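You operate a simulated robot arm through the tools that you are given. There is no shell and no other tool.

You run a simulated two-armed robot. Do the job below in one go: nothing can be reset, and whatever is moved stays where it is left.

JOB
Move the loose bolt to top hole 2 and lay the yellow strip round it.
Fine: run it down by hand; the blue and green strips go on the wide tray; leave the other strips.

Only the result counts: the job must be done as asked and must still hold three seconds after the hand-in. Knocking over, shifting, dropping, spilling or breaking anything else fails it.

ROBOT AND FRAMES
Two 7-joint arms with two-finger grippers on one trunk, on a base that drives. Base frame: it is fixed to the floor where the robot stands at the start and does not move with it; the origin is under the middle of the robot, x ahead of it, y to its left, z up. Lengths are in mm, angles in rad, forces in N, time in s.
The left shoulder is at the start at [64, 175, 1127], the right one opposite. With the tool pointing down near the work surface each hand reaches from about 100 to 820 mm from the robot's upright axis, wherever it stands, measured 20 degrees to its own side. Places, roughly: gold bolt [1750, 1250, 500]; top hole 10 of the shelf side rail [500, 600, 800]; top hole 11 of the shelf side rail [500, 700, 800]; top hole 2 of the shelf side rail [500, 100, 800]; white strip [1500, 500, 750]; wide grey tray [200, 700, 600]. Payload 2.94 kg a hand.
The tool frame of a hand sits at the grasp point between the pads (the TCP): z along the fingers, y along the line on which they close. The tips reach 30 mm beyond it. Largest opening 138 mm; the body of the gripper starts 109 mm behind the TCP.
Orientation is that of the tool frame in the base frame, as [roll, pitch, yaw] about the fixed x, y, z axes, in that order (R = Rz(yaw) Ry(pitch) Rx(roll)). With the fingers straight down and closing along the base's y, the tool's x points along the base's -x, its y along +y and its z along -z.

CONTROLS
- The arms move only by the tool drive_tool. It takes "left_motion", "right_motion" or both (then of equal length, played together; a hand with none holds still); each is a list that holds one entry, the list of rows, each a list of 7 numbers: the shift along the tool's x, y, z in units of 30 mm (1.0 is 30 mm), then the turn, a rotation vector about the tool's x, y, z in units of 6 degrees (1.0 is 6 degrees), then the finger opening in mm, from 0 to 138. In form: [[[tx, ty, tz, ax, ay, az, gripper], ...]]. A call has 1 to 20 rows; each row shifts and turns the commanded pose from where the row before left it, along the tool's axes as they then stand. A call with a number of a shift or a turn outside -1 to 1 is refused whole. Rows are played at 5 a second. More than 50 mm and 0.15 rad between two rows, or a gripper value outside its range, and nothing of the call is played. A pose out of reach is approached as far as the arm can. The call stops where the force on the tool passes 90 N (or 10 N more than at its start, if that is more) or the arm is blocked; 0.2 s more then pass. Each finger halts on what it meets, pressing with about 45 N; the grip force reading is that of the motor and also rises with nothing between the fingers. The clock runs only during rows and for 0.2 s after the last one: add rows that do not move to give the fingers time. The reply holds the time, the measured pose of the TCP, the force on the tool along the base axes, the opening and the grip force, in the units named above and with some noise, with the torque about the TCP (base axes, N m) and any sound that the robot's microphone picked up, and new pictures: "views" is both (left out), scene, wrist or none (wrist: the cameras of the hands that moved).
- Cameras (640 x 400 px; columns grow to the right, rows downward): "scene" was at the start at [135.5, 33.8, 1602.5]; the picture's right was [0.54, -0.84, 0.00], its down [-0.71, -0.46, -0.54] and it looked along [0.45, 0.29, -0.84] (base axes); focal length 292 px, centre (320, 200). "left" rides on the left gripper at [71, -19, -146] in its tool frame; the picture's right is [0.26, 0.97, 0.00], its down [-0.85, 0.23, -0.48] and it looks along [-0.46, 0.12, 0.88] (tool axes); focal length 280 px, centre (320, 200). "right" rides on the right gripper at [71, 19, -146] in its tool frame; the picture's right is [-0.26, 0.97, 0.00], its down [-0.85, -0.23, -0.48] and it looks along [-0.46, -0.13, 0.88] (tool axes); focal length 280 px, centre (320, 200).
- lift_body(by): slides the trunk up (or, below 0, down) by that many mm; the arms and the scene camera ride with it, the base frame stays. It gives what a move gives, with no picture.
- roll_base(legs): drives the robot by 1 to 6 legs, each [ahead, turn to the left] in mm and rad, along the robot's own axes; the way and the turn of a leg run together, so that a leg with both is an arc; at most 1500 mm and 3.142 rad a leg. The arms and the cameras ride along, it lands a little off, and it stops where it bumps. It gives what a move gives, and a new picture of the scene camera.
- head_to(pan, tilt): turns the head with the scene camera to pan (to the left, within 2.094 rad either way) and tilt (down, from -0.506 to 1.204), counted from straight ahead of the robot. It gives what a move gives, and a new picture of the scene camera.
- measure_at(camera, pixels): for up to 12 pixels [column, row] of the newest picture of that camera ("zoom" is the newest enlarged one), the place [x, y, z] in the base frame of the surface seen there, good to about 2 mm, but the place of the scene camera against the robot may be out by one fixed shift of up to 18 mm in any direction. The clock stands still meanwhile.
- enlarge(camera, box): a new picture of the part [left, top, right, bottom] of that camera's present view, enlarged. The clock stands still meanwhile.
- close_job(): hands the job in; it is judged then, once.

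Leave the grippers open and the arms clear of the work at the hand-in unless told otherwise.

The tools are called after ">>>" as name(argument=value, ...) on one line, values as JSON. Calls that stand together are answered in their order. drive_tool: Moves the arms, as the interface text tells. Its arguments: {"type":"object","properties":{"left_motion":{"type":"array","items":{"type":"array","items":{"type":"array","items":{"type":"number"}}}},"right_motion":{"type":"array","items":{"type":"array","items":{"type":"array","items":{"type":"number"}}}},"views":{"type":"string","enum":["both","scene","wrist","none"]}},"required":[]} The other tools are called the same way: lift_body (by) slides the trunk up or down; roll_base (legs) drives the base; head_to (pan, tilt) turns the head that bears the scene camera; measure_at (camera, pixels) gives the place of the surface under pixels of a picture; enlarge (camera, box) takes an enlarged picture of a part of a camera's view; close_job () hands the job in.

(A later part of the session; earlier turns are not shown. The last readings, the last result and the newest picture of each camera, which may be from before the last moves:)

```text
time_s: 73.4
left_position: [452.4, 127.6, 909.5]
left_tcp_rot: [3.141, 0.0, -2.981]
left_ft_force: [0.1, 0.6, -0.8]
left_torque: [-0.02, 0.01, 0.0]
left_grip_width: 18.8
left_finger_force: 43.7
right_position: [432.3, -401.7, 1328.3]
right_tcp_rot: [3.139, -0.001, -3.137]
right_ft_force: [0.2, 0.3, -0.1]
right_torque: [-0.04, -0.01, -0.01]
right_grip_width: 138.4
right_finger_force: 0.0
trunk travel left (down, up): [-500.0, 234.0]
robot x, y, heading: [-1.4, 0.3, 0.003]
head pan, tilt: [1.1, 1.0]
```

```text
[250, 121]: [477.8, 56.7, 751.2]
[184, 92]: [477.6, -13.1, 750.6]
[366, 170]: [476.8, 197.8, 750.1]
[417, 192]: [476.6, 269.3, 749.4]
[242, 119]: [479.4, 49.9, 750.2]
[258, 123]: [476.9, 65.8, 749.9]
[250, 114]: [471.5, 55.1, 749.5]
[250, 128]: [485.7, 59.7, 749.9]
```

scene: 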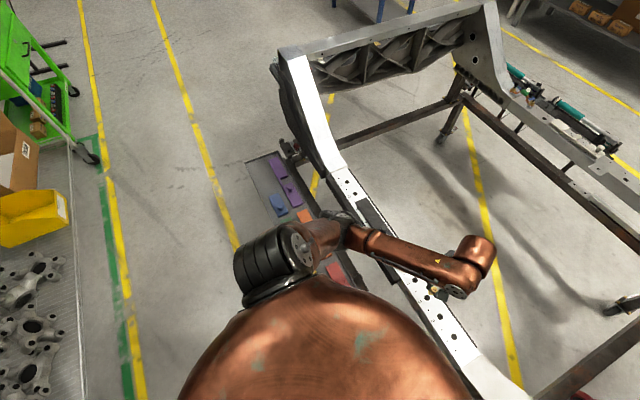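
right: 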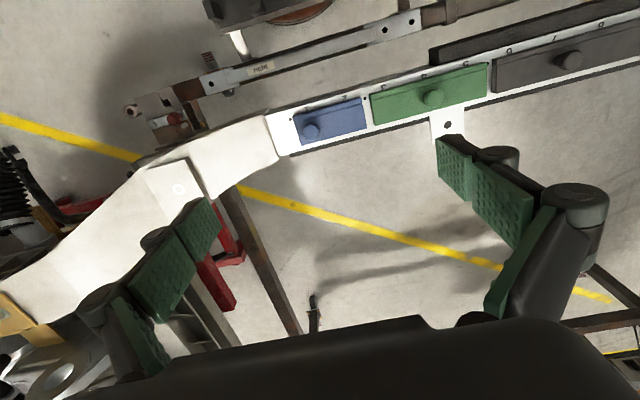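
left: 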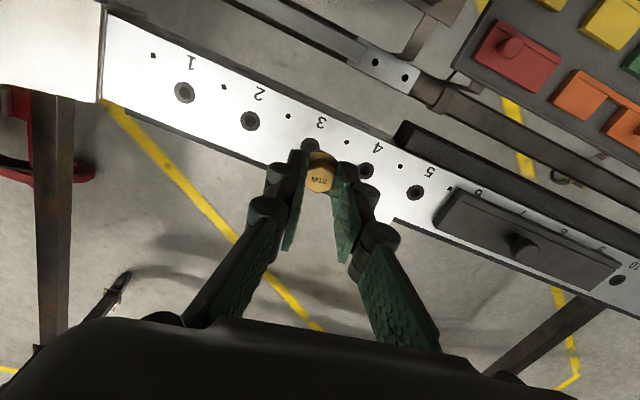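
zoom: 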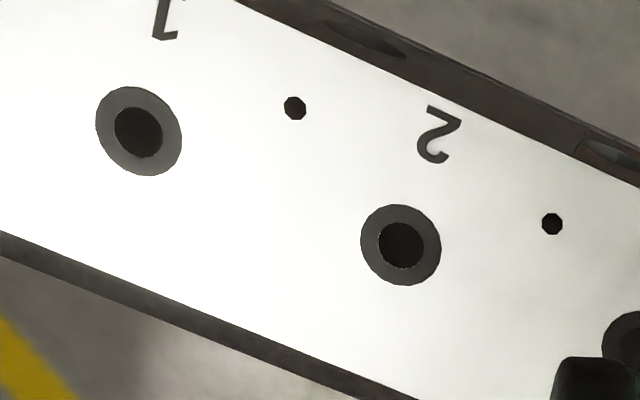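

Hole 2 is at [477.3, 56.8]. I move over it at z≈880 and test how far the wrist can turn back (counter-clockwise), so that each screwing stroke can be long.

>>> drive_tool(left_motion=[[[-0.15, -0.82, 0.32, 0, 0, 0, 10], [-0.15, -0.82, 0.32, 0, 0, 0, 10], [-0.15, -0.82, 0.32, 0, 0, 0, 10], [0, 0, 0, 0, 0, -1, 10], [0, 0, 0, 0, 0, -1, 10], [0, 0, 0, 0, 0, -1, 10], [0, 0, 0, 0, 0, -1, 10], [0, 0, 0, 0, 0, -1, 10], [0, 0, 0, 0, 0, -1, 10], [0, 0, 0, 0, 0, -1, 10], [0, 0, 0, 0, 0, -1, 10], [0, 0, 0, 0, 0, -1, 10], [0, 0, 0, 0, 0, -1, 10], [0, 0, 0, 0, 0, 0, 10]]], views="wrist")

```text
time_s: 76.4
left_position: [476.9, 57.8, 879.2]
left_tcp_rot: [-3.141, -0.001, -1.935]
left_ft_force: [0.2, -0.1, -0.7]
left_torque: [0.03, 0.01, 0.0]
left_grip_width: 18.8
left_finger_force: 43.8
right_position: [431.6, -401.3, 1327.6]
right_tcp_rot: [3.137, -0.001, -3.138]
right_ft_force: [-0.3, 0.4, -1.2]
right_torque: [-0.01, 0.02, -0.02]
right_grip_width: 137.7
right_finger_force: 0.0
trunk travel left (down, up): [-500.0, 234.0]
robot x, y, heading: [0.1, -3.5, 0.002]
head pan, tilt: [1.1, 1.0]
```

left: 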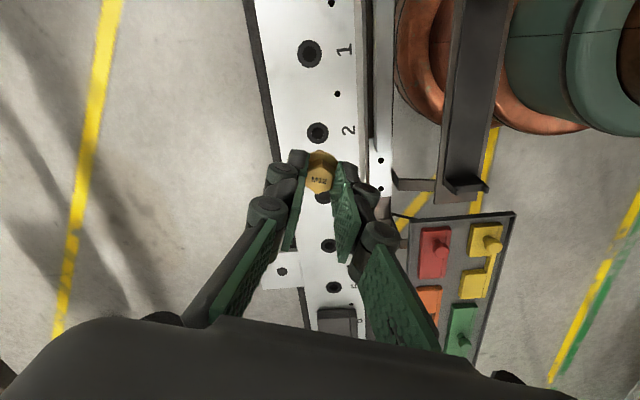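

That works. I try another 60° back.

>>> drive_tool(left_motion=[[[0, 0, 0, 0, 0, -1, 10], [0, 0, 0, 0, 0, -1, 10], [0, 0, 0, 0, 0, -1, 10], [0, 0, 0, 0, 0, -1, 10], [0, 0, 0, 0, 0, -1, 10], [0, 0, 0, 0, 0, -1, 10], [0, 0, 0, 0, 0, -1, 10], [0, 0, 0, 0, 0, -1, 10], [0, 0, 0, 0, 0, -1, 10], [0, 0, 0, 0, 0, -1, 10], [0, 0, 0, 0, 0, 0, 10]]], views="wrist")

```text
time_s: 78.8
left_position: [489.8, 57.0, 855.5]
left_tcp_rot: [3.141, -0.002, -0.886]
left_ft_force: [-0.8, 0.5, -1.2]
left_torque: [-0.01, -0.02, -0.01]
left_grip_width: 18.9
left_finger_force: 44.7
left hand out of reach, approached as far as the arm can: row 8, 9, 10
right_position: [432.9, -401.9, 1327.3]
right_tcp_rot: [3.14, 0.0, -3.138]
right_ft_force: [-0.7, -0.5, 0.1]
right_torque: [-0.03, -0.01, 0.0]
right_grip_width: 138.0
right_finger_force: 0.1
trunk travel left (down, up): [-500.0, 234.0]
robot x, y, heading: [5.8, 0.7, 0.004]
head pan, tilt: [1.1, 1.0]
```

left: 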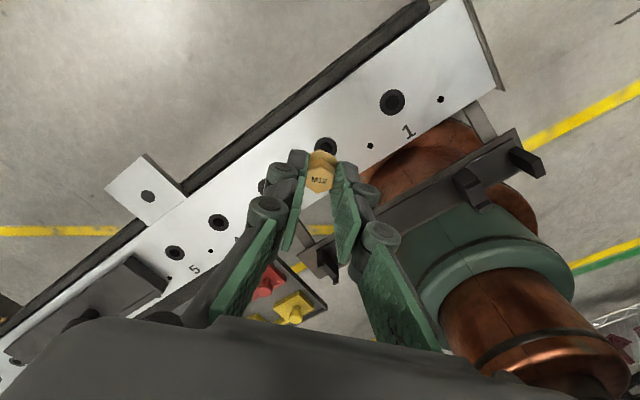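

The upper limit is near yaw −1.2. I turn back 30° and recentre over the hole at z≈880, then test the clockwise range while still in the air.

>>> drive_tool(left_motion=[[[0, 0, 0, 0, 0, 1, 10], [0, 0, 0, 0, 0, 1, 10], [0, 0, 0, 0, 0, 1, 10], [0, 0, 0, 0, 0, 1, 10], [0, 0, 0, 0, 0, 1, 10], [-0.06, 0.41, -0.83, 0, 0, 0, 10], [0, 0, 0, 0, 0, 1, 10], [0, 0, 0, 0, 0, 1, 10], [0, 0, 0, 0, 0, 1, 10], [0, 0, 0, 0, 0, 1, 10], [0, 0, 0, 0, 0, 1, 10], [0, 0, 0, 0, 0, 1, 10], [0, 0, 0, 0, 0, 1, 10], [0, 0, 0, 0, 0, 1, 10], [0, 0, 0, 0, 0, 1, 10], [0, 0, 0, 0, 0, 1, 10], [0, 0, 0, 0, 0, 1, 10], [0, 0, 0, 0, 0, 1, 10], [0, 0, 0, 0, 0, 1, 10], [0, 0, 0, 0, 0, 0, 10]]], views="none")

>>> drive_tool(left_motion=[[[0, 0, 0, 0, 0, 1, 10], [0, 0, 0, 0, 0, 1, 10], [0, 0, 0, 0, 0, 1, 10], [0, 0, 0, 0, 0, 1, 10], [0, 0, 0, 0, 0, 1, 10], [0, 0, 0, 0, 0, 1, 10], [0, 0, 0, 0, 0, 1, 10], [0, 0, 0, 0, 0, 1, 10], [0, 0, 0, 0, 0, 1, 10], [0, 0, 0, 0, 0, 1, 10], [0, 0, 0, 0, 0, 1, 10], [0, 0, 0, 0, 0, 1, 10], [0, 0, 0, 0, 0, 1, 10], [0, 0, 0, 0, 0, 1, 10], [0, 0, 0, 0, 0, 1, 10], [0, 0, 0, 0, 0, 0, 10]]], views="none")

```text
time_s: 83.0
left_position: [476.7, 57.1, 881.5]
left_tcp_rot: [3.141, 0.0, -2.774]
left_ft_force: [-0.3, -0.6, -0.3]
left_torque: [0.0, -0.02, 0.02]
left_grip_width: 18.7
left_finger_force: 43.4
right_position: [433.5, -401.0, 1326.7]
right_tcp_rot: [3.139, 0.0, -3.136]
right_ft_force: [0.1, 0.1, 0.3]
right_torque: [0.03, 0.01, -0.01]
right_grip_width: 137.9
right_finger_force: 0.1
trunk travel left (down, up): [-500.0, 234.0]
robot x, y, heading: [-5.3, 0.7, 0.001]
head pan, tilt: [1.1, 1.0]
```

```text
time_s: 86.4
left_position: [477.0, 58.3, 882.2]
left_tcp_rot: [-3.142, -0.001, 1.94]
left_ft_force: [-0.5, 0.3, -1.0]
left_torque: [-0.02, 0.0, -0.02]
left_grip_width: 18.8
left_finger_force: 43.4
right_position: [432.5, -401.9, 1328.9]
right_tcp_rot: [3.138, -0.001, -3.138]
right_ft_force: [-0.2, -0.4, 0.3]
right_torque: [-0.02, 0.03, -0.01]
right_grip_width: 138.0
right_finger_force: 0.0
trunk travel left (down, up): [-500.0, 234.0]
robot x, y, heading: [-0.3, 1.6, 0.002]
head pan, tilt: [1.1, 1.0]
```

Clockwise is fine down to yaw 1.94. I try another 90°.

>>> drive_tool(left_motion=[[[0, 0, 0, 0, 0, 1, 10], [0, 0, 0, 0, 0, 1, 10], [0, 0, 0, 0, 0, 1, 10], [0, 0, 0, 0, 0, 1, 10], [0, 0, 0, 0, 0, 1, 10], [0, 0, 0, 0, 0, 1, 10], [0, 0, 0, 0, 0, 1, 10], [0, 0, 0, 0, 0, 1, 10], [0, 0, 0, 0, 0, 1, 10], [0, 0, 0, 0, 0, 1, 10], [0, 0, 0, 0, 0, 1, 10], [0, 0, 0, 0, 0, 1, 10], [0, 0, 0, 0, 0, 1, 10], [0, 0, 0, 0, 0, 1, 10], [0, 0, 0, 0, 0, 1, 10], [0, 0, 0, 0, 0, 0, 10]]], views="wrist")

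```text
time_s: 89.8
left_position: [476.6, 57.8, 881.1]
left_tcp_rot: [3.141, 0.0, 0.369]
left_ft_force: [0.5, 0.5, -1.0]
left_torque: [-0.01, 0.03, -0.01]
left_grip_width: 18.9
left_finger_force: 43.7
right_position: [432.1, -401.9, 1328.0]
right_tcp_rot: [3.138, -0.001, -3.138]
right_ft_force: [0.3, -0.1, -0.6]
right_torque: [-0.02, -0.01, 0.04]
right_grip_width: 138.2
right_finger_force: 0.1
trunk travel left (down, up): [-500.0, 234.0]
robot x, y, heading: [-0.9, 1.8, -0.002]
head pan, tilt: [1.1, 1.0]
```

left: 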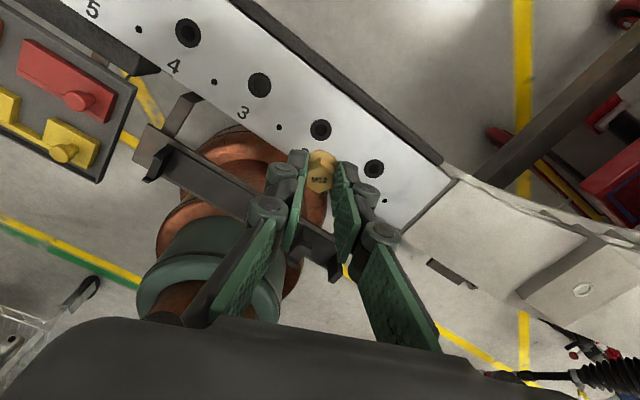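

Still fine at yaw 0.37. One more test of 48° to find the lower end.

>>> drive_tool(left_motion=[[[0, 0, 0, 0, 0, 1, 10], [0, 0, 0, 0, 0, 1, 10], [0, 0, 0, 0, 0, 1, 10], [0, 0, 0, 0, 0, 1, 10], [0, 0, 0, 0, 0, 1, 10], [0, 0, 0, 0, 0, 1, 10], [0, 0, 0, 0, 0, 1, 10], [0, 0, 0, 0, 0, 1, 10], [0, 0, 0, 0, 0, 0, 10]]], views="none")

```text
time_s: 91.8
left_position: [475.9, 57.7, 881.9]
left_tcp_rot: [-3.141, -0.001, -0.47]
left_ft_force: [0.9, -0.2, -1.9]
left_torque: [-0.03, -0.03, 0.01]
left_grip_width: 18.8
left_finger_force: 43.9
right_position: [432.6, -400.4, 1328.7]
right_tcp_rot: [3.136, 0.0, -3.137]
right_ft_force: [0.7, -0.3, -0.7]
right_torque: [-0.01, 0.0, -0.01]
right_grip_width: 138.1
right_finger_force: 0.0
trunk travel left (down, up): [-500.0, 234.0]
robot x, y, heading: [-0.6, -1.1, 0.001]
head pan, tilt: [1.1, 1.0]
```

The wrist has over 315° of range here, so each stroke can be 300°. I wind back counter-clockwise by about 300° in the air, still holding the bolt.

>>> drive_tool(left_motion=[[[0, 0, 0, 0, 0, -1, 10], [0, 0, 0, 0, 0, -1, 10], [0, 0, 0, 0, 0, -1, 10], [0, 0, 0, 0, 0, -1, 10], [0, 0, 0, 0, 0, -1, 10], [0, 0, 0, 0, 0, -1, 10], [0, 0, 0, 0, 0, -1, 10], [0, 0, 0, 0, 0, -1, 10], [0, 0, 0, 0, 0, -1, 10], [0, 0, 0, 0, 0, -1, 10], [0, 0, 0, 0, 0, -1, 10], [0, 0, 0, 0, 0, -1, 10], [0, 0, 0, 0, 0, -1, 10], [0, 0, 0, 0, 0, -1, 10], [0, 0, 0, 0, 0, -1, 10], [0, 0, 0, 0, 0, -1, 10], [0, 0, 0, 0, 0, -1, 10], [0, 0, 0, 0, 0, -1, 10], [0, 0, 0, 0, 0, -1, 10], [0, 0, 0, 0, 0, -1, 10]]], views="none")

>>> drive_tool(left_motion=[[[0, 0, 0, 0, 0, -1, 10], [0, 0, 0, 0, 0, -1, 10], [0, 0, 0, 0, 0, -1, 10], [0, 0, 0, 0, 0, -1, 10], [0, 0, 0, 0, 0, -1, 10], [0, 0, 0, 0, 0, -1, 10], [0, 0, 0, 0, 0, -1, 10], [0, 0, 0, 0, 0, -1, 10], [0, 0, 0, 0, 0, -1, 10], [0, 0, 0, 0, 0, -1, 10], [0, 0, 0, 0, 0, -1, 10], [0, 0, 0, 0, 0, -1, 10], [0, 0, 0, 0, 0, -1, 10], [0, 0, 0, 0, 0, -1, 10], [0, 0, 0, 0, 0, -1, 10], [0, 0, 0, 0, 0, -1, 10], [0, 0, 0, 0, 0, -1, 10], [0, 0, 0, 0, 0, -1, 10], [0, 0, 0, 0, 0, -1, 10], [0, 0, 0, 0, 0, -1, 10]]], views="none")

>>> drive_tool(left_motion=[[[0, 0, 0, 0, 0, -1, 10], [0, 0, 0, 0, 0, -1, 10], [0, 0, 0, 0, 0, -1, 10], [0, 0, 0, 0, 0, -1, 10], [0, 0, 0, 0, 0, -1, 10], [0, 0, 0, 0, 0, -1, 10], [0, 0, 0, 0, 0, -1, 10], [0, 0, 0, 0, 0, -1, 10], [0, 0, 0, 0, 0, -1, 10], [0, 0, 0, 0, 0, -1, 10], [0, 0, 0, 0, 0, 0, 10]]], views="wrist")

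```text
time_s: 96.0
left_position: [476.9, 57.8, 880.8]
left_tcp_rot: [3.141, -0.002, 1.628]
left_ft_force: [-0.7, 0.8, -0.4]
left_torque: [-0.02, -0.02, -0.04]
left_grip_width: 18.7
left_finger_force: 43.8
right_position: [432.6, -401.5, 1327.6]
right_tcp_rot: [3.138, 0.002, -3.137]
right_ft_force: [-0.2, -0.4, 0.2]
right_torque: [0.0, 0.03, 0.0]
right_grip_width: 138.1
right_finger_force: 0.0
trunk travel left (down, up): [-500.0, 234.0]
robot x, y, heading: [0.6, -0.4, 0.005]
head pan, tilt: [1.1, 1.0]
```

```text
time_s: 100.2
left_position: [477.2, 58.9, 882.5]
left_tcp_rot: [-3.14, 0.0, -2.56]
left_ft_force: [-0.3, -0.1, 0.0]
left_torque: [-0.02, -0.01, -0.02]
left_grip_width: 18.9
left_finger_force: 44.0
right_position: [431.3, -401.2, 1327.9]
right_tcp_rot: [3.139, 0.0, -3.138]
right_ft_force: [-0.5, 0.8, -0.4]
right_torque: [0.01, 0.02, 0.02]
right_grip_width: 138.1
right_finger_force: 0.1
trunk travel left (down, up): [-500.0, 234.0]
robot x, y, heading: [-0.3, 1.4, 0.0]
head pan, tilt: [1.1, 1.0]
```

```text
time_s: 102.6
left_position: [475.1, 57.9, 881.9]
left_tcp_rot: [3.141, 0.0, -1.515]
left_ft_force: [-0.1, 0.0, -1.0]
left_torque: [0.01, 0.01, -0.02]
left_grip_width: 18.8
left_finger_force: 43.8
right_position: [432.2, -401.8, 1328.9]
right_tcp_rot: [3.137, 0.002, -3.137]
right_ft_force: [0.2, 0.9, -0.4]
right_torque: [0.01, 0.01, 0.01]
right_grip_width: 138.0
right_finger_force: 0.1
trunk travel left (down, up): [-500.0, 234.0]
robot x, y, heading: [-0.2, 3.5, 0.001]
head pan, tilt: [1.1, 1.0]
```

left: 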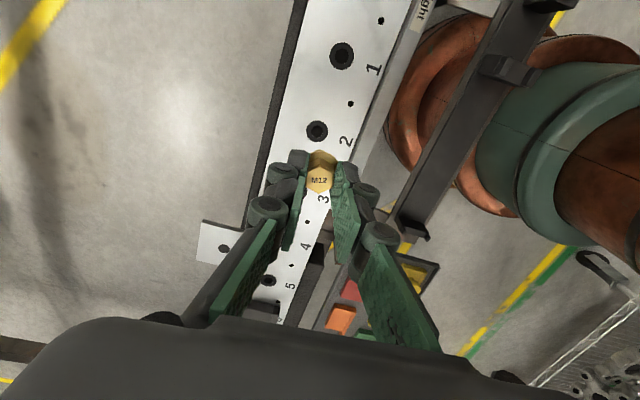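

Now at yaw −1.515 over the hole. I measure hole 2 from this pose at (317, 131) to fix the last millimetres.

>>> enlarge(camera="left", box=[280, 100, 360, 200])

>>> measure_at(camera="left", pixels=[[317, 131], [309, 131], [325, 131], [317, 123], [317, 139], [342, 56], [309, 127], [325, 135]])

```text
4.00 times, centred on (320, 150) of left
```

zoom: 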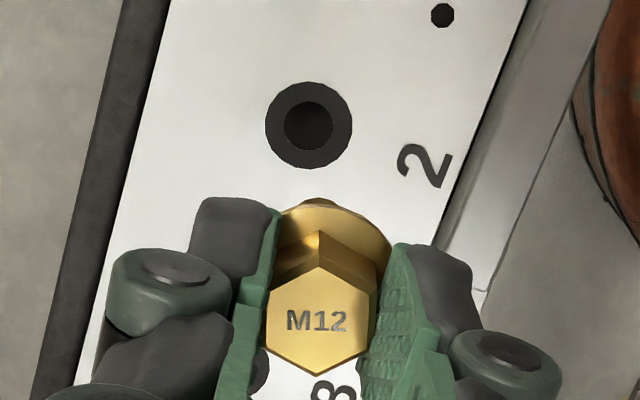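

```text
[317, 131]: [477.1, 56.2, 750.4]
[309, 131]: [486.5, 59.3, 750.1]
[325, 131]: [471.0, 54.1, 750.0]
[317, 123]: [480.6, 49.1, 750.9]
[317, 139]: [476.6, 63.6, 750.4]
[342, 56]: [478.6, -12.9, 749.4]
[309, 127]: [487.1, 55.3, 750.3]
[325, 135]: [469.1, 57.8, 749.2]
```

Hole 2 centre ≈[477.3, 56.6]; the TCP averages [476.5, 57.9]. I correct by about 1.4 mm and lower to z≈822, with the bolt tip still above the plate.

>>> drive_tool(left_motion=[[[0.042, -0.025, 0.5, 0, 0, 0, 10], [0, 0, 0.8, 0, 0, 0, 10], [0, 0, 0.7, 0, 0, 0, 10], [0, 0, 0, 0, 0, 0, 10], [0, 0, 0, 0, 0, 0, 10]]], views="wrist")

>>> enlarge(camera="left", box=[280, 100, 360, 200])

```text
time_s: 103.8
left_position: [476.8, 56.5, 821.2]
left_tcp_rot: [-3.141, -0.001, -1.516]
left_ft_force: [-0.4, 0.5, -0.9]
left_torque: [0.01, -0.03, -0.01]
left_grip_width: 18.4
left_finger_force: 43.9
right_position: [432.9, -402.1, 1327.7]
right_tcp_rot: [3.139, 0.001, -3.138]
right_ft_force: [-1.2, 0.3, 0.6]
right_torque: [-0.01, 0.01, -0.02]
right_grip_width: 137.9
right_finger_force: 0.1
trunk travel left (down, up): [-500.0, 234.0]
robot x, y, heading: [1.8, 3.9, 0.005]
head pan, tilt: [1.1, 1.0]
```

left: 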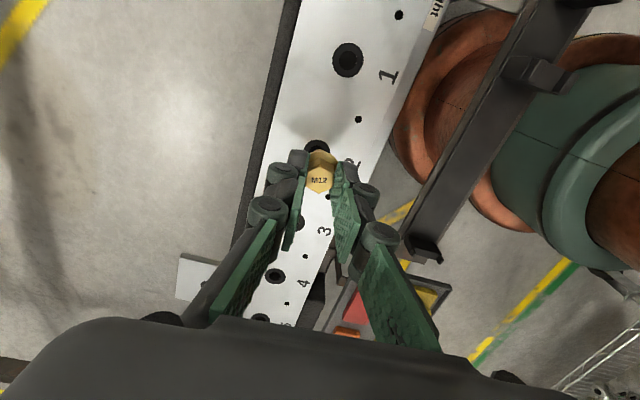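

```text
4.00 times, centred on (320, 150) of left
```

zoom: 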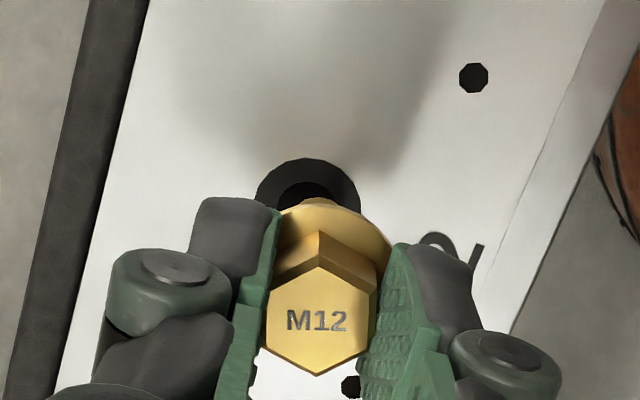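

By the numbers the bolt is aligned, but in the picture the hole's ring (centre ≈ column 317) seems about 3 px left of the tool axis (column 320). I zoom closer to judge the offset properly.

>>> enlarge(camera="left", box=[298, 133, 342, 170])

>>> measure_at(camera="left", pixels=[[304, 148], [329, 146], [316, 140], [316, 147], [330, 151], [304, 152], [313, 182], [327, 182], [320, 180]])

```text
10.81 times, centred on (320, 152) of left
```

zoom: 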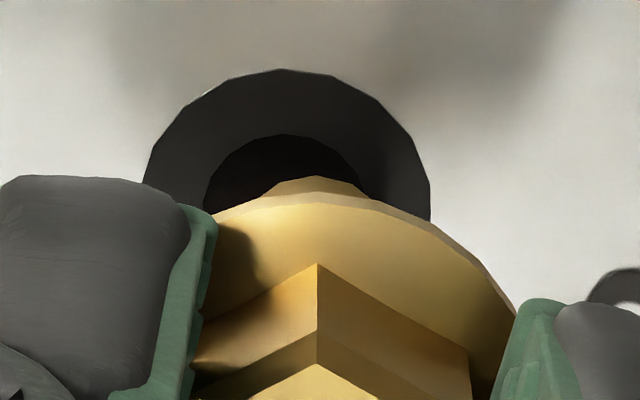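

```text
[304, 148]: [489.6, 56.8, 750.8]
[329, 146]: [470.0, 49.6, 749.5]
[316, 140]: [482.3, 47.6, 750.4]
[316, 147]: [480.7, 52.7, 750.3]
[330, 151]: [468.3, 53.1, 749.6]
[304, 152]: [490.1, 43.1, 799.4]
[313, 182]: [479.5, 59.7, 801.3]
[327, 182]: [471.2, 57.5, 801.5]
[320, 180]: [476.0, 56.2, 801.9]
```

The shank sits about 2.3 mm right of the hole in the picture, i.e. the hole is at x≈479. I shift by +2.2 mm in x and +0.5 in y, and check again.

>>> drive_tool(left_motion=[[[-0.013, -0.074, 0.05, 0, 0, 0, 10], [0, 0, 0, 0, 0, 0, 10], [0, 0, 0, 0, 0, 0, 10]]], views="wrist")

>>> enlarge(camera="left", box=[298, 133, 342, 170])

```text
time_s: 104.6
left_position: [478.8, 57.1, 820.6]
left_tcp_rot: [3.14, 0.0, -1.516]
left_ft_force: [-0.2, -0.3, -0.7]
left_torque: [-0.04, 0.0, 0.02]
left_grip_width: 18.8
left_finger_force: 44.2
right_position: [432.8, -401.7, 1328.0]
right_tcp_rot: [3.139, 0.0, -3.14]
right_ft_force: [-0.8, -0.1, -0.4]
right_torque: [0.0, -0.01, 0.0]
right_grip_width: 137.9
right_finger_force: 0.1
trunk travel left (down, up): [-500.0, 234.0]
robot x, y, heading: [4.4, 1.1, 0.002]
head pan, tilt: [1.1, 1.0]
```

left: 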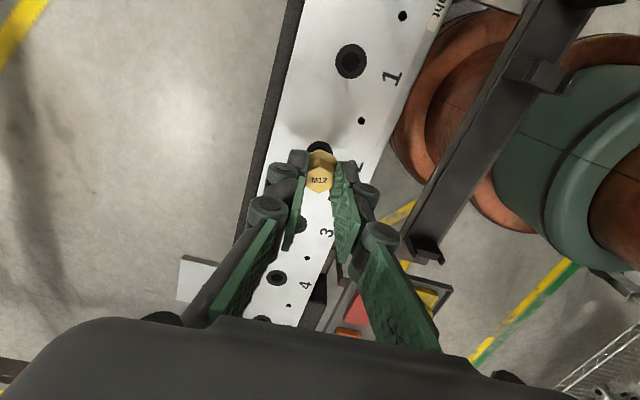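

```text
10.81 times, centred on (320, 152) of left
```

zoom: 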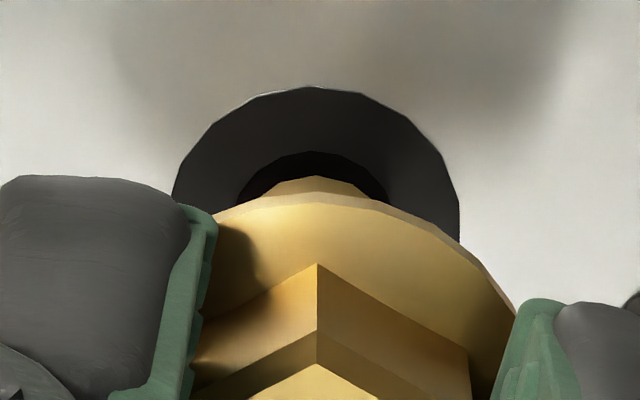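

The ring (zoom columns 172–460, centre 316) is now centred on the shank tip (316). By rows the hole is maybe 0.7 mm further toward +y, so I add 0.6 mm and lower gently, watching the force.

>>> drive_tool(left_motion=[[[-0.02, 0.005, 0.1, 0, 0, 0, 10], [0, 0, 0.1, 0, 0, 0, 10], [0, 0, 0.1, 0, 0, 0, 10], [0, 0, 0, 0, 0, 0, 10]]], views="wrist")

>>> enlarge(camera="left", box=[298, 133, 342, 170])

```text
time_s: 105.6
left_position: [480.1, 57.1, 810.6]
left_tcp_rot: [3.14, 0.0, -1.516]
left_ft_force: [-1.0, -0.6, -0.7]
left_torque: [0.0, 0.0, 0.01]
left_grip_width: 18.6
left_finger_force: 44.2
right_position: [431.7, -401.2, 1326.8]
right_tcp_rot: [3.139, 0.001, -3.138]
right_ft_force: [-0.1, -0.1, 0.1]
right_torque: [0.02, 0.04, -0.01]
right_grip_width: 138.0
right_finger_force: 0.1
trunk travel left (down, up): [-500.0, 234.0]
robot x, y, heading: [0.2, -3.6, -0.001]
head pan, tilt: [1.1, 1.0]
```

left: 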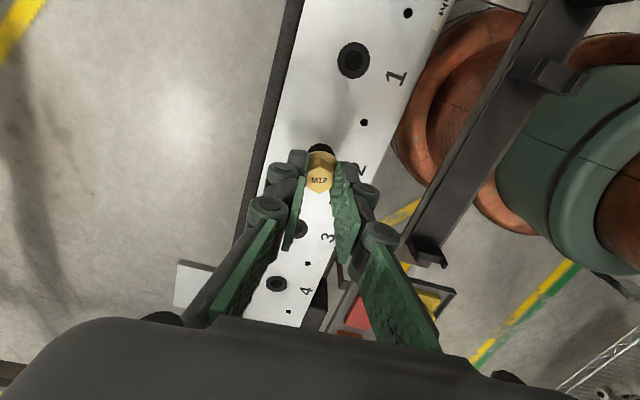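

```text
10.81 times, centred on (320, 152) of left
```

zoom: 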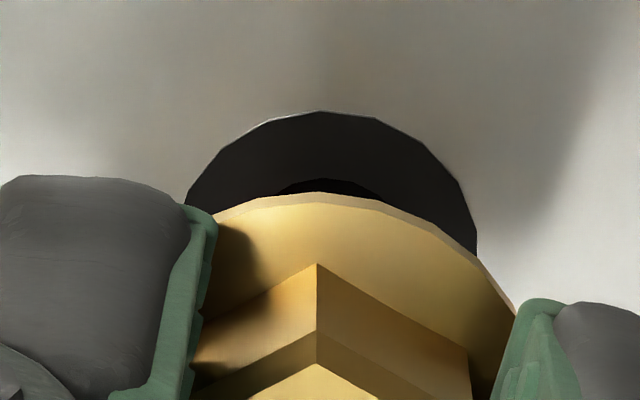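

No contact force at z=810.6 and the tip has entered the hole. I correct 0.5 mm in x and continue lowering in small steps.

>>> drive_tool(left_motion=[[[0.002, 0.017, 0.07, 0, 0, 0, 10], [0, 0, 0.08, 0, 0, 0, 10], [0, 0, 0, 0, 0, 0, 10]]], views="none")

>>> drive_tool(left_motion=[[[0, 0, 0.07, 0, 0, 0, 10], [0, 0, 0.08, 0, 0, 0, 10], [0, 0, 0, 0, 0, 0, 10]]], views="wrist")

```text
time_s: 106.4
left_position: [479.8, 58.0, 806.3]
left_tcp_rot: [3.141, 0.0, -1.516]
left_ft_force: [-0.3, 0.1, -1.3]
left_torque: [0.01, -0.02, 0.0]
left_grip_width: 18.8
left_finger_force: 43.6
right_position: [432.4, -401.1, 1328.4]
right_tcp_rot: [3.138, -0.001, -3.139]
right_ft_force: [-0.2, -0.1, 0.0]
right_torque: [0.01, -0.02, -0.01]
right_grip_width: 138.0
right_finger_force: 0.0
trunk travel left (down, up): [-500.0, 234.0]
robot x, y, heading: [1.8, -0.7, 0.0]
head pan, tilt: [1.1, 1.0]
```

```text
time_s: 107.2
left_position: [479.7, 57.2, 802.6]
left_tcp_rot: [3.139, 0.0, -1.516]
left_ft_force: [-0.4, -0.1, -0.7]
left_torque: [-0.04, 0.03, 0.0]
left_grip_width: 18.7
left_finger_force: 43.9
right_position: [432.8, -403.1, 1328.0]
right_tcp_rot: [3.136, -0.002, -3.138]
right_ft_force: [0.2, -0.5, -0.2]
right_torque: [0.0, 0.03, -0.03]
right_grip_width: 138.0
right_finger_force: 0.1
trunk travel left (down, up): [-500.0, 234.0]
robot x, y, heading: [1.3, 3.2, 0.001]
head pan, tilt: [1.1, 1.0]
```

left: 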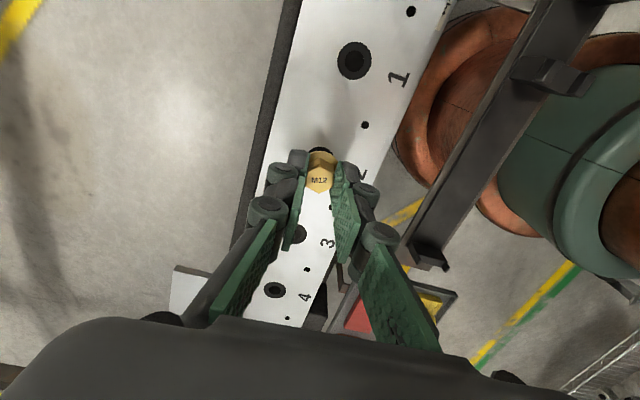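

Still free at z=802.6 (about 10 mm inside). I go on in 1.5 mm steps to find where it stops.

>>> drive_tool(left_motion=[[[0, 0, 0.05, 0, 0, 0, 10], [0, 0, 0.05, 0, 0, 0, 10], [0, 0, 0, 0, 0, 0, 10]]], views="none")

>>> drive_tool(left_motion=[[[0, 0, 0.05, 0, 0, 0, 10], [0, 0, 0, 0, 0, 0, 10]]], views="none")

>>> drive_tool(left_motion=[[[0, 0, 0.05, 0, 0, 0, 10], [0, 0, 0, 0, 0, 0, 10]]], views="none")

```text
time_s: 108.0
left_position: [478.7, 58.1, 799.1]
left_tcp_rot: [3.141, 0.001, -1.517]
left_ft_force: [0.6, -0.9, -0.3]
left_torque: [0.01, 0.0, -0.01]
left_grip_width: 18.8
left_finger_force: 44.1
right_position: [432.5, -401.5, 1327.6]
right_tcp_rot: [3.137, 0.0, -3.138]
right_ft_force: [-0.8, -0.2, 0.2]
right_torque: [-0.02, -0.02, -0.01]
right_grip_width: 138.0
right_finger_force: 0.2
trunk travel left (down, up): [-500.0, 234.0]
robot x, y, heading: [1.9, 1.4, 0.002]
head pan, tilt: [1.1, 1.0]
```

```text
time_s: 108.6
left_position: [479.9, 56.7, 798.6]
left_tcp_rot: [-3.14, 0.001, -1.517]
left_ft_force: [2.2, -0.1, 5.5]
left_torque: [0.26, 0.0, 0.02]
left_grip_width: 18.6
left_finger_force: 44.2
right_position: [432.8, -401.9, 1329.6]
right_tcp_rot: [3.139, 0.0, -3.138]
right_ft_force: [0.5, 0.1, 0.1]
right_torque: [-0.04, 0.01, -0.03]
right_grip_width: 137.9
right_finger_force: 0.1
trunk travel left (down, up): [-500.0, 234.0]
robot x, y, heading: [-1.2, -1.3, 0.003]
head pan, tilt: [1.1, 1.0]
```

```text
time_s: 109.2
left_position: [479.7, 57.8, 797.4]
left_tcp_rot: [-3.138, 0.0, -1.518]
left_ft_force: [0.6, 1.7, 25.3]
left_torque: [0.36, 0.01, 0.0]
left_grip_width: 18.9
left_finger_force: 43.6
right_position: [431.5, -401.6, 1329.1]
right_tcp_rot: [3.138, 0.002, -3.14]
right_ft_force: [-0.2, -0.1, -0.1]
right_torque: [-0.01, 0.02, 0.04]
right_grip_width: 138.1
right_finger_force: 0.1
trunk travel left (down, up): [-500.0, 234.0]
robot x, y, heading: [-5.8, 2.7, 0.002]
head pan, tilt: [1.1, 1.0]
```

It bottoms on the thread at z≈798, the same height as in hole 11, and 25 N now presses on it. I start turning clockwise (120°), feeding about the M12 pitch of 1.75 mm per turn.

>>> drive_tool(left_motion=[[[0, 0, 0.001, 0, 0, 1, 10], [0, 0, 0.001, 0, 0, 1, 10], [0, 0, 0.001, 0, 0, 1, 10], [0, 0, 0.001, 0, 0, 1, 10], [0, 0, 0.001, 0, 0, 1, 10], [0, 0, 0.001, 0, 0, 1, 10], [0, 0, 0.001, 0, 0, 1, 10], [0, 0, 0.001, 0, 0, 1, 10], [0, 0, 0.001, 0, 0, 1, 10], [0, 0, 0.001, 0, 0, 1, 10], [0, 0, 0.001, 0, 0, 1, 10], [0, 0, 0.001, 0, 0, 1, 10], [0, 0, 0.001, 0, 0, 1, 10], [0, 0, 0.001, 0, 0, 1, 10], [0, 0, 0.001, 0, 0, 1, 10], [0, 0, 0.001, 0, 0, 1, 10], [0, 0, 0.001, 0, 0, 1, 10], [0, 0, 0.001, 0, 0, 1, 10], [0, 0, 0.001, 0, 0, 1, 10], [0, 0, 0, 0, 0, 0, 10]]], views="wrist")

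>>> enlarge(camera="left", box=[270, 120, 370, 220])

```text
time_s: 113.4
left_position: [481.0, 57.5, 795.4]
left_tcp_rot: [-3.141, -0.001, 2.777]
left_ft_force: [27.1, 6.1, -9.5]
left_torque: [-0.02, -1.12, -0.05]
left_grip_width: 18.8
left_finger_force: 43.9
right_position: [435.1, -402.2, 1327.2]
right_tcp_rot: [3.138, -0.004, -3.138]
right_ft_force: [0.3, -0.4, 0.2]
right_torque: [-0.04, -0.01, -0.01]
right_grip_width: 138.2
right_finger_force: 0.0
trunk travel left (down, up): [-500.0, 234.0]
robot x, y, heading: [0.9, -1.8, 0.0]
head pan, tilt: [1.1, 1.0]
```

left: 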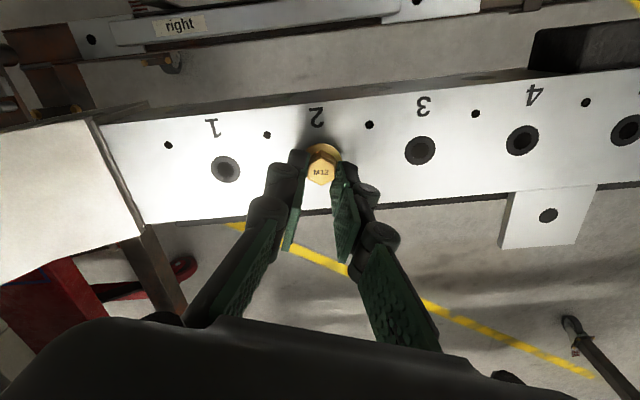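

```text
4.00 times, centred on (320, 170) of left
```

zoom: 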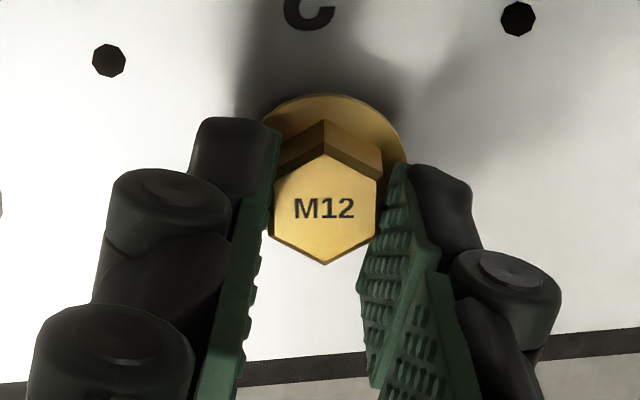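

The thread has taken hold: the bolt pulls down (z −9.5 N), but there's 27 N sideways in x, and the head has shifted in the pads. I measure where the head really is against the TCP.

>>> measure_at(camera="left", pixels=[[321, 171], [313, 172], [329, 171], [321, 163], [321, 180], [225, 169], [420, 151], [321, 168]])

```text
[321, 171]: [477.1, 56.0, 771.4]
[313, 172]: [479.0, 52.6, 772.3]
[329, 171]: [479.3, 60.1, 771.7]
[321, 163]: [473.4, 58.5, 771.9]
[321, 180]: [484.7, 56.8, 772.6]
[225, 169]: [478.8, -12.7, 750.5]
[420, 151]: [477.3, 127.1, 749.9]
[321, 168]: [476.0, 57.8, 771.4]
```

The head top is now at z≈772: the bolt went down about 6 mm in this 114° stroke, so little is left to turn. The side load comes from grip offset, so I release the bolt, which stands in its thread, and look afresh.

>>> drive_tool(left_motion=[[[0, 0, 0, 0, 0, 0, 50], [0, 0, 0, 0, 0, 0, 50], [0, 0, 0, 0, 0, 0, 50], [0, 0, -0.5, 0, 0, 0, 50], [0, 0, -0.5, 0, 0, 0, 50], [0, 0, 0, 0, 0, 0, 50]]], views="wrist")

>>> enlarge(camera="left", box=[270, 100, 370, 200])

```text
time_s: 114.8
left_position: [479.4, 57.0, 826.2]
left_tcp_rot: [-3.14, -0.001, 2.778]
left_ft_force: [1.0, 0.1, 0.3]
left_torque: [0.0, -0.01, -0.03]
left_grip_width: 50.3
left_finger_force: 0.0
right_position: [432.3, -401.4, 1328.2]
right_tcp_rot: [3.138, 0.001, -3.138]
right_ft_force: [0.2, -0.3, -0.5]
right_torque: [0.01, 0.02, 0.01]
right_grip_width: 138.3
right_finger_force: 0.1
trunk travel left (down, up): [-500.0, 234.0]
robot x, y, heading: [0.1, 0.7, 0.002]
head pan, tilt: [1.1, 1.0]
```

left: 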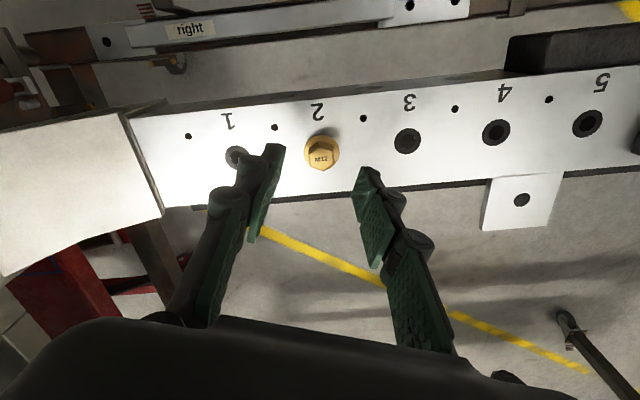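

```text
4.00 times, centred on (320, 150) of left
```

zoom: 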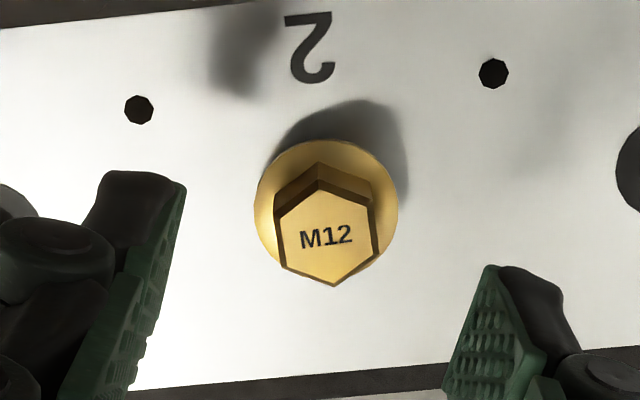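

>>> measure_at(camera="zoom", pixels=[[325, 235], [285, 225], [375, 230], [320, 195], [335, 280], [262, 200], [392, 210], [325, 145], [320, 270], [300, 110]])

>>> measure_at(camera="left", pixels=[[407, 141], [496, 132], [586, 123], [322, 159], [304, 152], [340, 153], [275, 127], [363, 118]])

```text
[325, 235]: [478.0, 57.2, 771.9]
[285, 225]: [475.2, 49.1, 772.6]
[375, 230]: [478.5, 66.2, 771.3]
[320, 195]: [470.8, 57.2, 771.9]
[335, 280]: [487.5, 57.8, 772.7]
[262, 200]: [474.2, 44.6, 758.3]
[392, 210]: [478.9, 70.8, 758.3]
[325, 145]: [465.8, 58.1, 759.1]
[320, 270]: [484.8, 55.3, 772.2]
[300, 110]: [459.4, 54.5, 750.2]
```

```text
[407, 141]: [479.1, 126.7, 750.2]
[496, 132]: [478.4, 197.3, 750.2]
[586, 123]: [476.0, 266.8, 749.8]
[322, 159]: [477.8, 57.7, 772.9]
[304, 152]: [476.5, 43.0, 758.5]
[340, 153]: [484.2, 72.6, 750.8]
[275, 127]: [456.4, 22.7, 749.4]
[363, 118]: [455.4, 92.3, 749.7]
```

The bolt stands straight at [478.3, 57.6], head top z 772, flange top 758, still some 4–5 mm off the plate, and it lags about 10° behind my finger faces. I turn the hand back 12°, shift 0.7 mm in y and lower to z≈791 to grip the full hex.

>>> drive_tool(left_motion=[[[0.008, 0.022, 0, 0, 0, -1, 50], [0, 0, 0.3, 0, 0, -1, 50], [0, 0, 0.45, 0, 0, 0, 50], [0, 0, 0.42, 0, 0, 0, 50], [0, 0, 0, 0, 0, 0, 50], [0, 0, 0, 0, 0, 0, 50]]], views="wrist")

>>> enlarge(camera="left", box=[260, 120, 380, 220])

```text
time_s: 116.2
left_position: [485.9, 67.4, 793.0]
left_tcp_rot: [3.124, 0.007, 2.989]
left_ft_force: [-0.1, 0.2, -0.2]
left_torque: [0.0, 0.0, 0.0]
left_grip_width: 50.0
left_finger_force: 0.1
right_position: [433.4, -402.2, 1328.0]
right_tcp_rot: [3.139, -0.001, -3.138]
right_ft_force: [-0.3, -0.5, -0.5]
right_torque: [0.0, 0.03, -0.01]
right_grip_width: 138.1
right_finger_force: 0.1
trunk travel left (down, up): [-500.0, 234.0]
robot x, y, heading: [-2.8, 0.9, 0.003]
head pan, tilt: [1.1, 1.0]
```

left: 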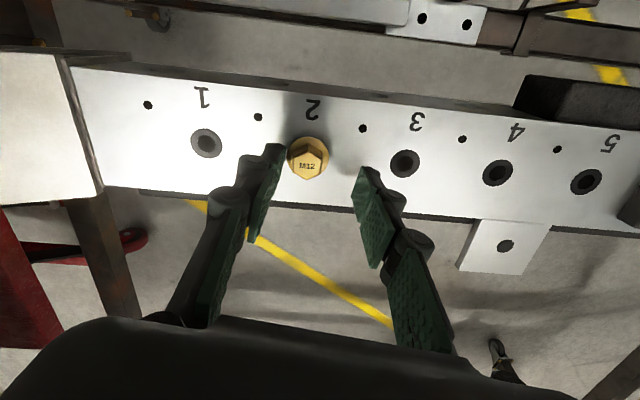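

```text
4.00 times, centred on (320, 170) of left
```

zoom: 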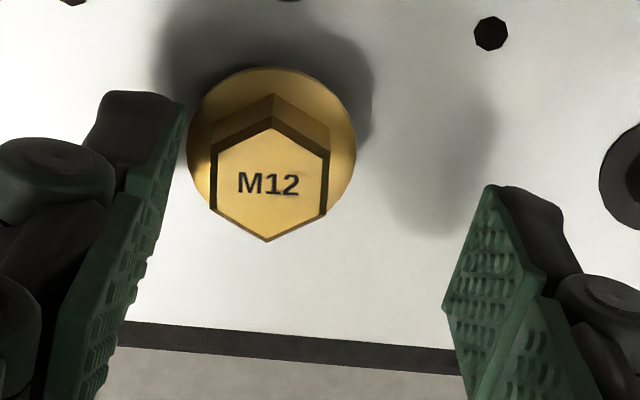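

The hand ended up about 10 mm off (485.9, 67.4) though no force shows; it may still be settling. I hold for a few rows and read again.

>>> drive_tool(left_motion=[[[0, 0, 0, 0, 0, 0, 50], [0, 0, 0, 0, 0, 0, 50], [0, 0, 0, 0, 0, 0, 50]]], views="none")

```text
time_s: 117.0
left_position: [484.2, 68.1, 792.2]
left_tcp_rot: [3.125, 0.005, 2.989]
left_ft_force: [-0.4, 0.7, -0.5]
left_torque: [-0.01, 0.02, -0.02]
left_grip_width: 49.9
left_finger_force: 0.0
right_position: [432.4, -401.7, 1328.1]
right_tcp_rot: [3.137, 0.001, -3.138]
right_ft_force: [1.2, 0.4, 0.3]
right_torque: [0.01, 0.01, 0.01]
right_grip_width: 137.9
right_finger_force: 0.0
trunk travel left (down, up): [-500.0, 234.0]
robot x, y, heading: [0.2, -2.5, 0.001]
head pan, tilt: [1.1, 1.0]
```

It holds there steadily, so something limits the arm. I look at the scene picture to see the arm's posture.

>>> head_to(pan=0.5, tilt=1.0)

```text
time_s: 118.0
left_position: [483.4, 69.3, 791.4]
left_tcp_rot: [3.123, 0.002, 2.99]
left_ft_force: [-0.1, 0.1, 1.3]
left_torque: [-0.02, 0.02, 0.0]
left_grip_width: 49.8
left_finger_force: 0.0
right_position: [433.1, -402.1, 1328.3]
right_tcp_rot: [3.138, 0.002, -3.138]
right_ft_force: [-0.8, -0.8, 0.0]
right_torque: [0.0, -0.03, 0.0]
right_grip_width: 137.8
right_finger_force: 0.0
trunk travel left (down, up): [-500.0, 234.0]
robot x, y, heading: [-0.5, 2.3, 0.001]
head pan, tilt: [0.499, 1.0]
```

scene: 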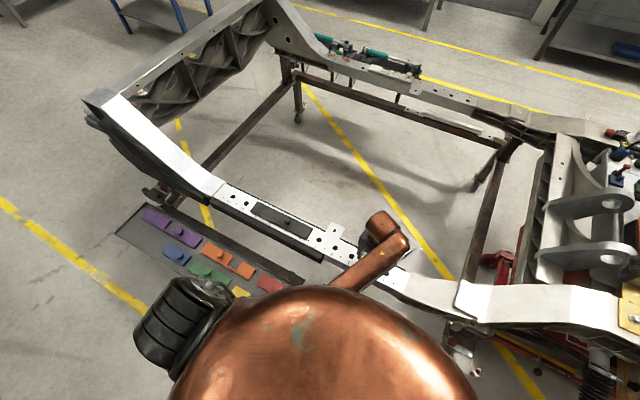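

The forearm now comes out from under the chest; the elbow seems to have swung inward during the long turns. I tilt the head down to see how close it is to anything.

>>> head_to(pan=0.9, tilt=1.2)

>>> head_to(pan=0.0, tilt=1.2)

```text
time_s: 118.8
left_position: [483.4, 67.6, 789.5]
left_tcp_rot: [3.124, 0.001, 2.991]
left_ft_force: [-0.2, 0.6, -0.8]
left_torque: [-0.01, 0.02, 0.0]
left_grip_width: 49.9
left_finger_force: 0.0
right_position: [432.3, -403.1, 1327.8]
right_tcp_rot: [3.137, 0.002, -3.138]
right_ft_force: [0.5, 0.5, 0.0]
right_torque: [0.02, -0.02, 0.06]
right_grip_width: 138.0
right_finger_force: 0.1
trunk travel left (down, up): [-500.0, 234.0]
robot x, y, heading: [1.7, -1.0, 0.006]
head pan, tilt: [0.901, 1.201]
```

scene: 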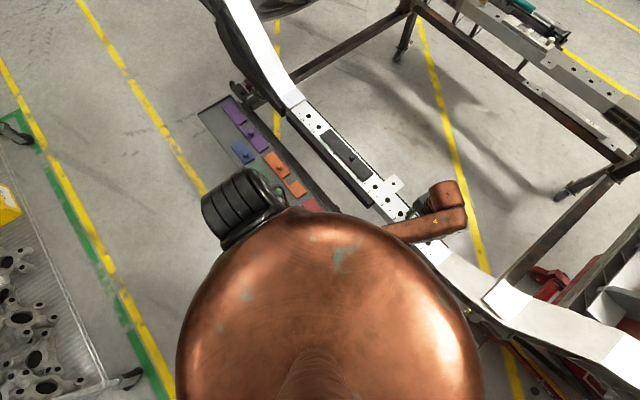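

```text
time_s: 120.0
left_position: [482.7, 68.9, 789.4]
left_tcp_rot: [3.125, 0.0, 2.993]
left_ft_force: [0.4, -0.6, 0.0]
left_torque: [0.0, 0.02, -0.02]
left_grip_width: 50.1
left_finger_force: 0.0
right_position: [432.0, -401.0, 1327.5]
right_tcp_rot: [3.138, 0.0, -3.139]
right_ft_force: [-0.4, 0.4, -0.2]
right_torque: [-0.01, 0.01, 0.0]
right_grip_width: 137.8
right_finger_force: 0.0
trunk travel left (down, up): [-500.0, 234.0]
robot x, y, heading: [-4.4, 2.1, 0.006]
head pan, tilt: [0.0, 1.201]
```

scene: 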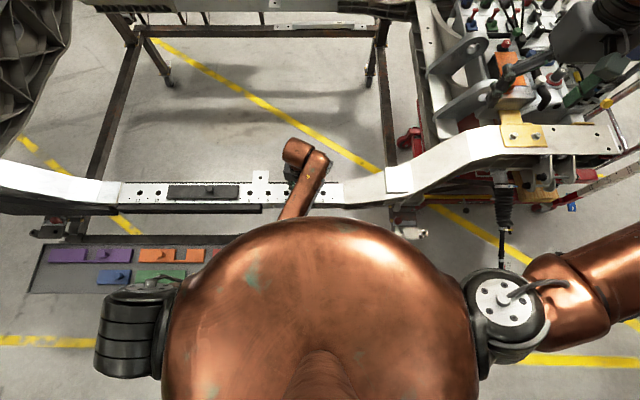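

The left upper arm now hangs down beside the trunk, so the forearm is touching the body; nothing else is near. I raise the hand straight up off the bolt first, then unfold the arm by moving it toward +y.

>>> drive_tool(left_motion=[[[0, 0, -0.5, 0, 0, 0, 50], [0, 0, -0.8, 0, 0, 0, 50], [0, 0, -0.8, 0, 0, 0, 50], [0, 0, -0.8, 0, 0, 0, 50], [0, 0, 0, 0, 0, 0, 50]]], views="wrist")

```text
time_s: 121.1
left_position: [495.0, 180.4, 854.2]
left_tcp_rot: [2.94, -0.006, 3.049]
left_ft_force: [-0.4, 0.7, 0.8]
left_torque: [-0.03, -0.03, 0.03]
left_grip_width: 49.9
left_finger_force: 0.0
right_position: [433.1, -400.6, 1328.1]
right_tcp_rot: [3.138, 0.0, -3.138]
right_ft_force: [-0.3, 0.7, -0.7]
right_torque: [-0.04, -0.01, -0.04]
right_grip_width: 138.1
right_finger_force: 0.1
trunk travel left (down, up): [-500.0, 234.0]
robot x, y, heading: [0.5, -0.6, -0.005]
head pan, tilt: [0.0, 1.201]
stopped in row 5 (left hand): the arm was blocked; the commanded pose is now the measured one
```

left: 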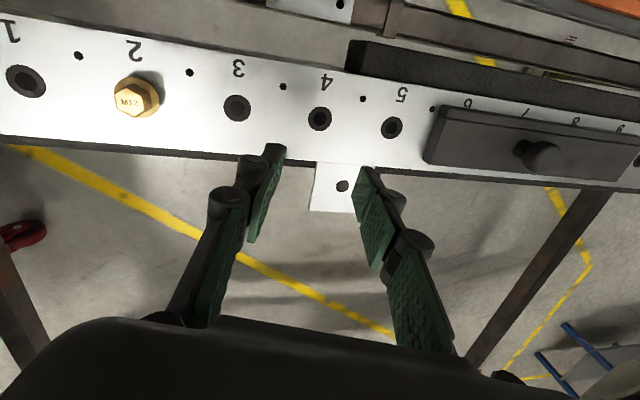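

The body contact pushed the hand to [495, 180, 854] and stopped the call; the bolt still stands upright at (135, 98). I now move the hand out toward +y and up in small steps to free the elbow.

>>> drive_tool(left_motion=[[[0, 0.7, -0.4, 0, 0, 0, 50], [0, 0.7, -0.4, 0, 0, 0, 50], [0, 0.7, -0.4, 0, 0, 0, 50], [0, 0, 0, 0, 0, 0, 50]]], views="both")

```text
time_s: 122.3
left_position: [505.9, 294.4, 910.1]
left_tcp_rot: [2.837, 0.0, 3.086]
left_ft_force: [-0.2, 1.0, 0.6]
left_torque: [0.0, -0.01, -0.01]
left_grip_width: 49.9
left_finger_force: 0.1
right_position: [431.7, -401.5, 1328.3]
right_tcp_rot: [3.14, 0.0, -3.139]
right_ft_force: [-0.7, 0.0, 0.8]
right_torque: [-0.01, -0.04, 0.0]
right_grip_width: 138.2
right_finger_force: 0.1
trunk travel left (down, up): [-500.0, 234.0]
robot x, y, heading: [1.6, -1.5, 0.005]
head pan, tilt: [0.0, 1.201]
stopped in row 4 (left hand): the arm was blocked; the commanded pose is now the measured one
```

scene: 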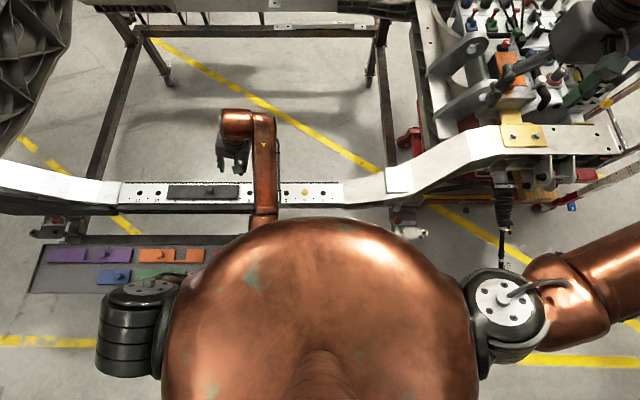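
left: 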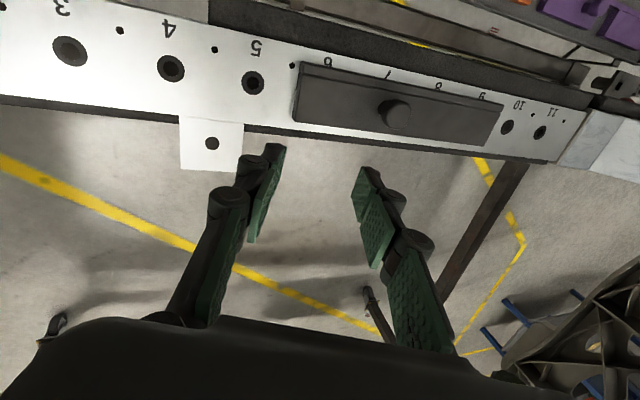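

The hand is moving out but tilted (roll 2.84) because the elbow is held by the body. I keep pulling it out toward +y and up, and straighten the tilt at the same time.

>>> drive_tool(left_motion=[[[0, 0.6, -0.5, 0.4, 0, 0, 50], [0, 0.6, -0.5, 0.4, 0, 0, 50], [0, 0.6, -0.5, 0.4, 0, 0, 50], [0, 0, 0, 0, 0, 0, 50]]], views="scene")

```text
time_s: 123.3
left_position: [507.4, 350.0, 972.4]
left_tcp_rot: [2.942, 0.004, 3.102]
left_ft_force: [0.2, 0.1, 0.2]
left_torque: [0.01, 0.02, 0.01]
left_grip_width: 50.1
left_finger_force: 0.1
right_position: [432.4, -402.7, 1328.0]
right_tcp_rot: [3.138, 0.0, -3.139]
right_ft_force: [0.2, 0.3, 0.6]
right_torque: [-0.02, 0.04, -0.01]
right_grip_width: 138.0
right_finger_force: 0.1
trunk travel left (down, up): [-500.0, 234.0]
robot x, y, heading: [0.6, -4.2, 0.004]
head pan, tilt: [0.0, 1.201]
```

scene: 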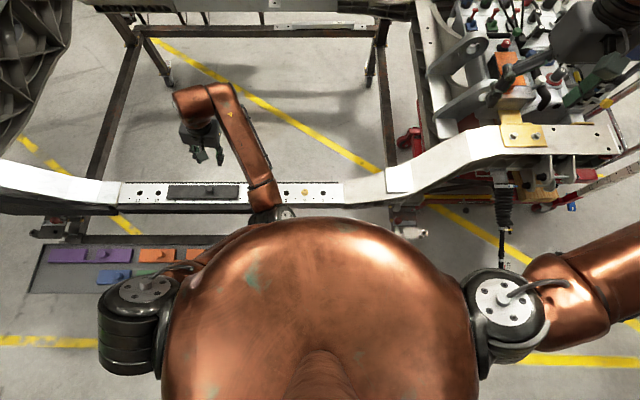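

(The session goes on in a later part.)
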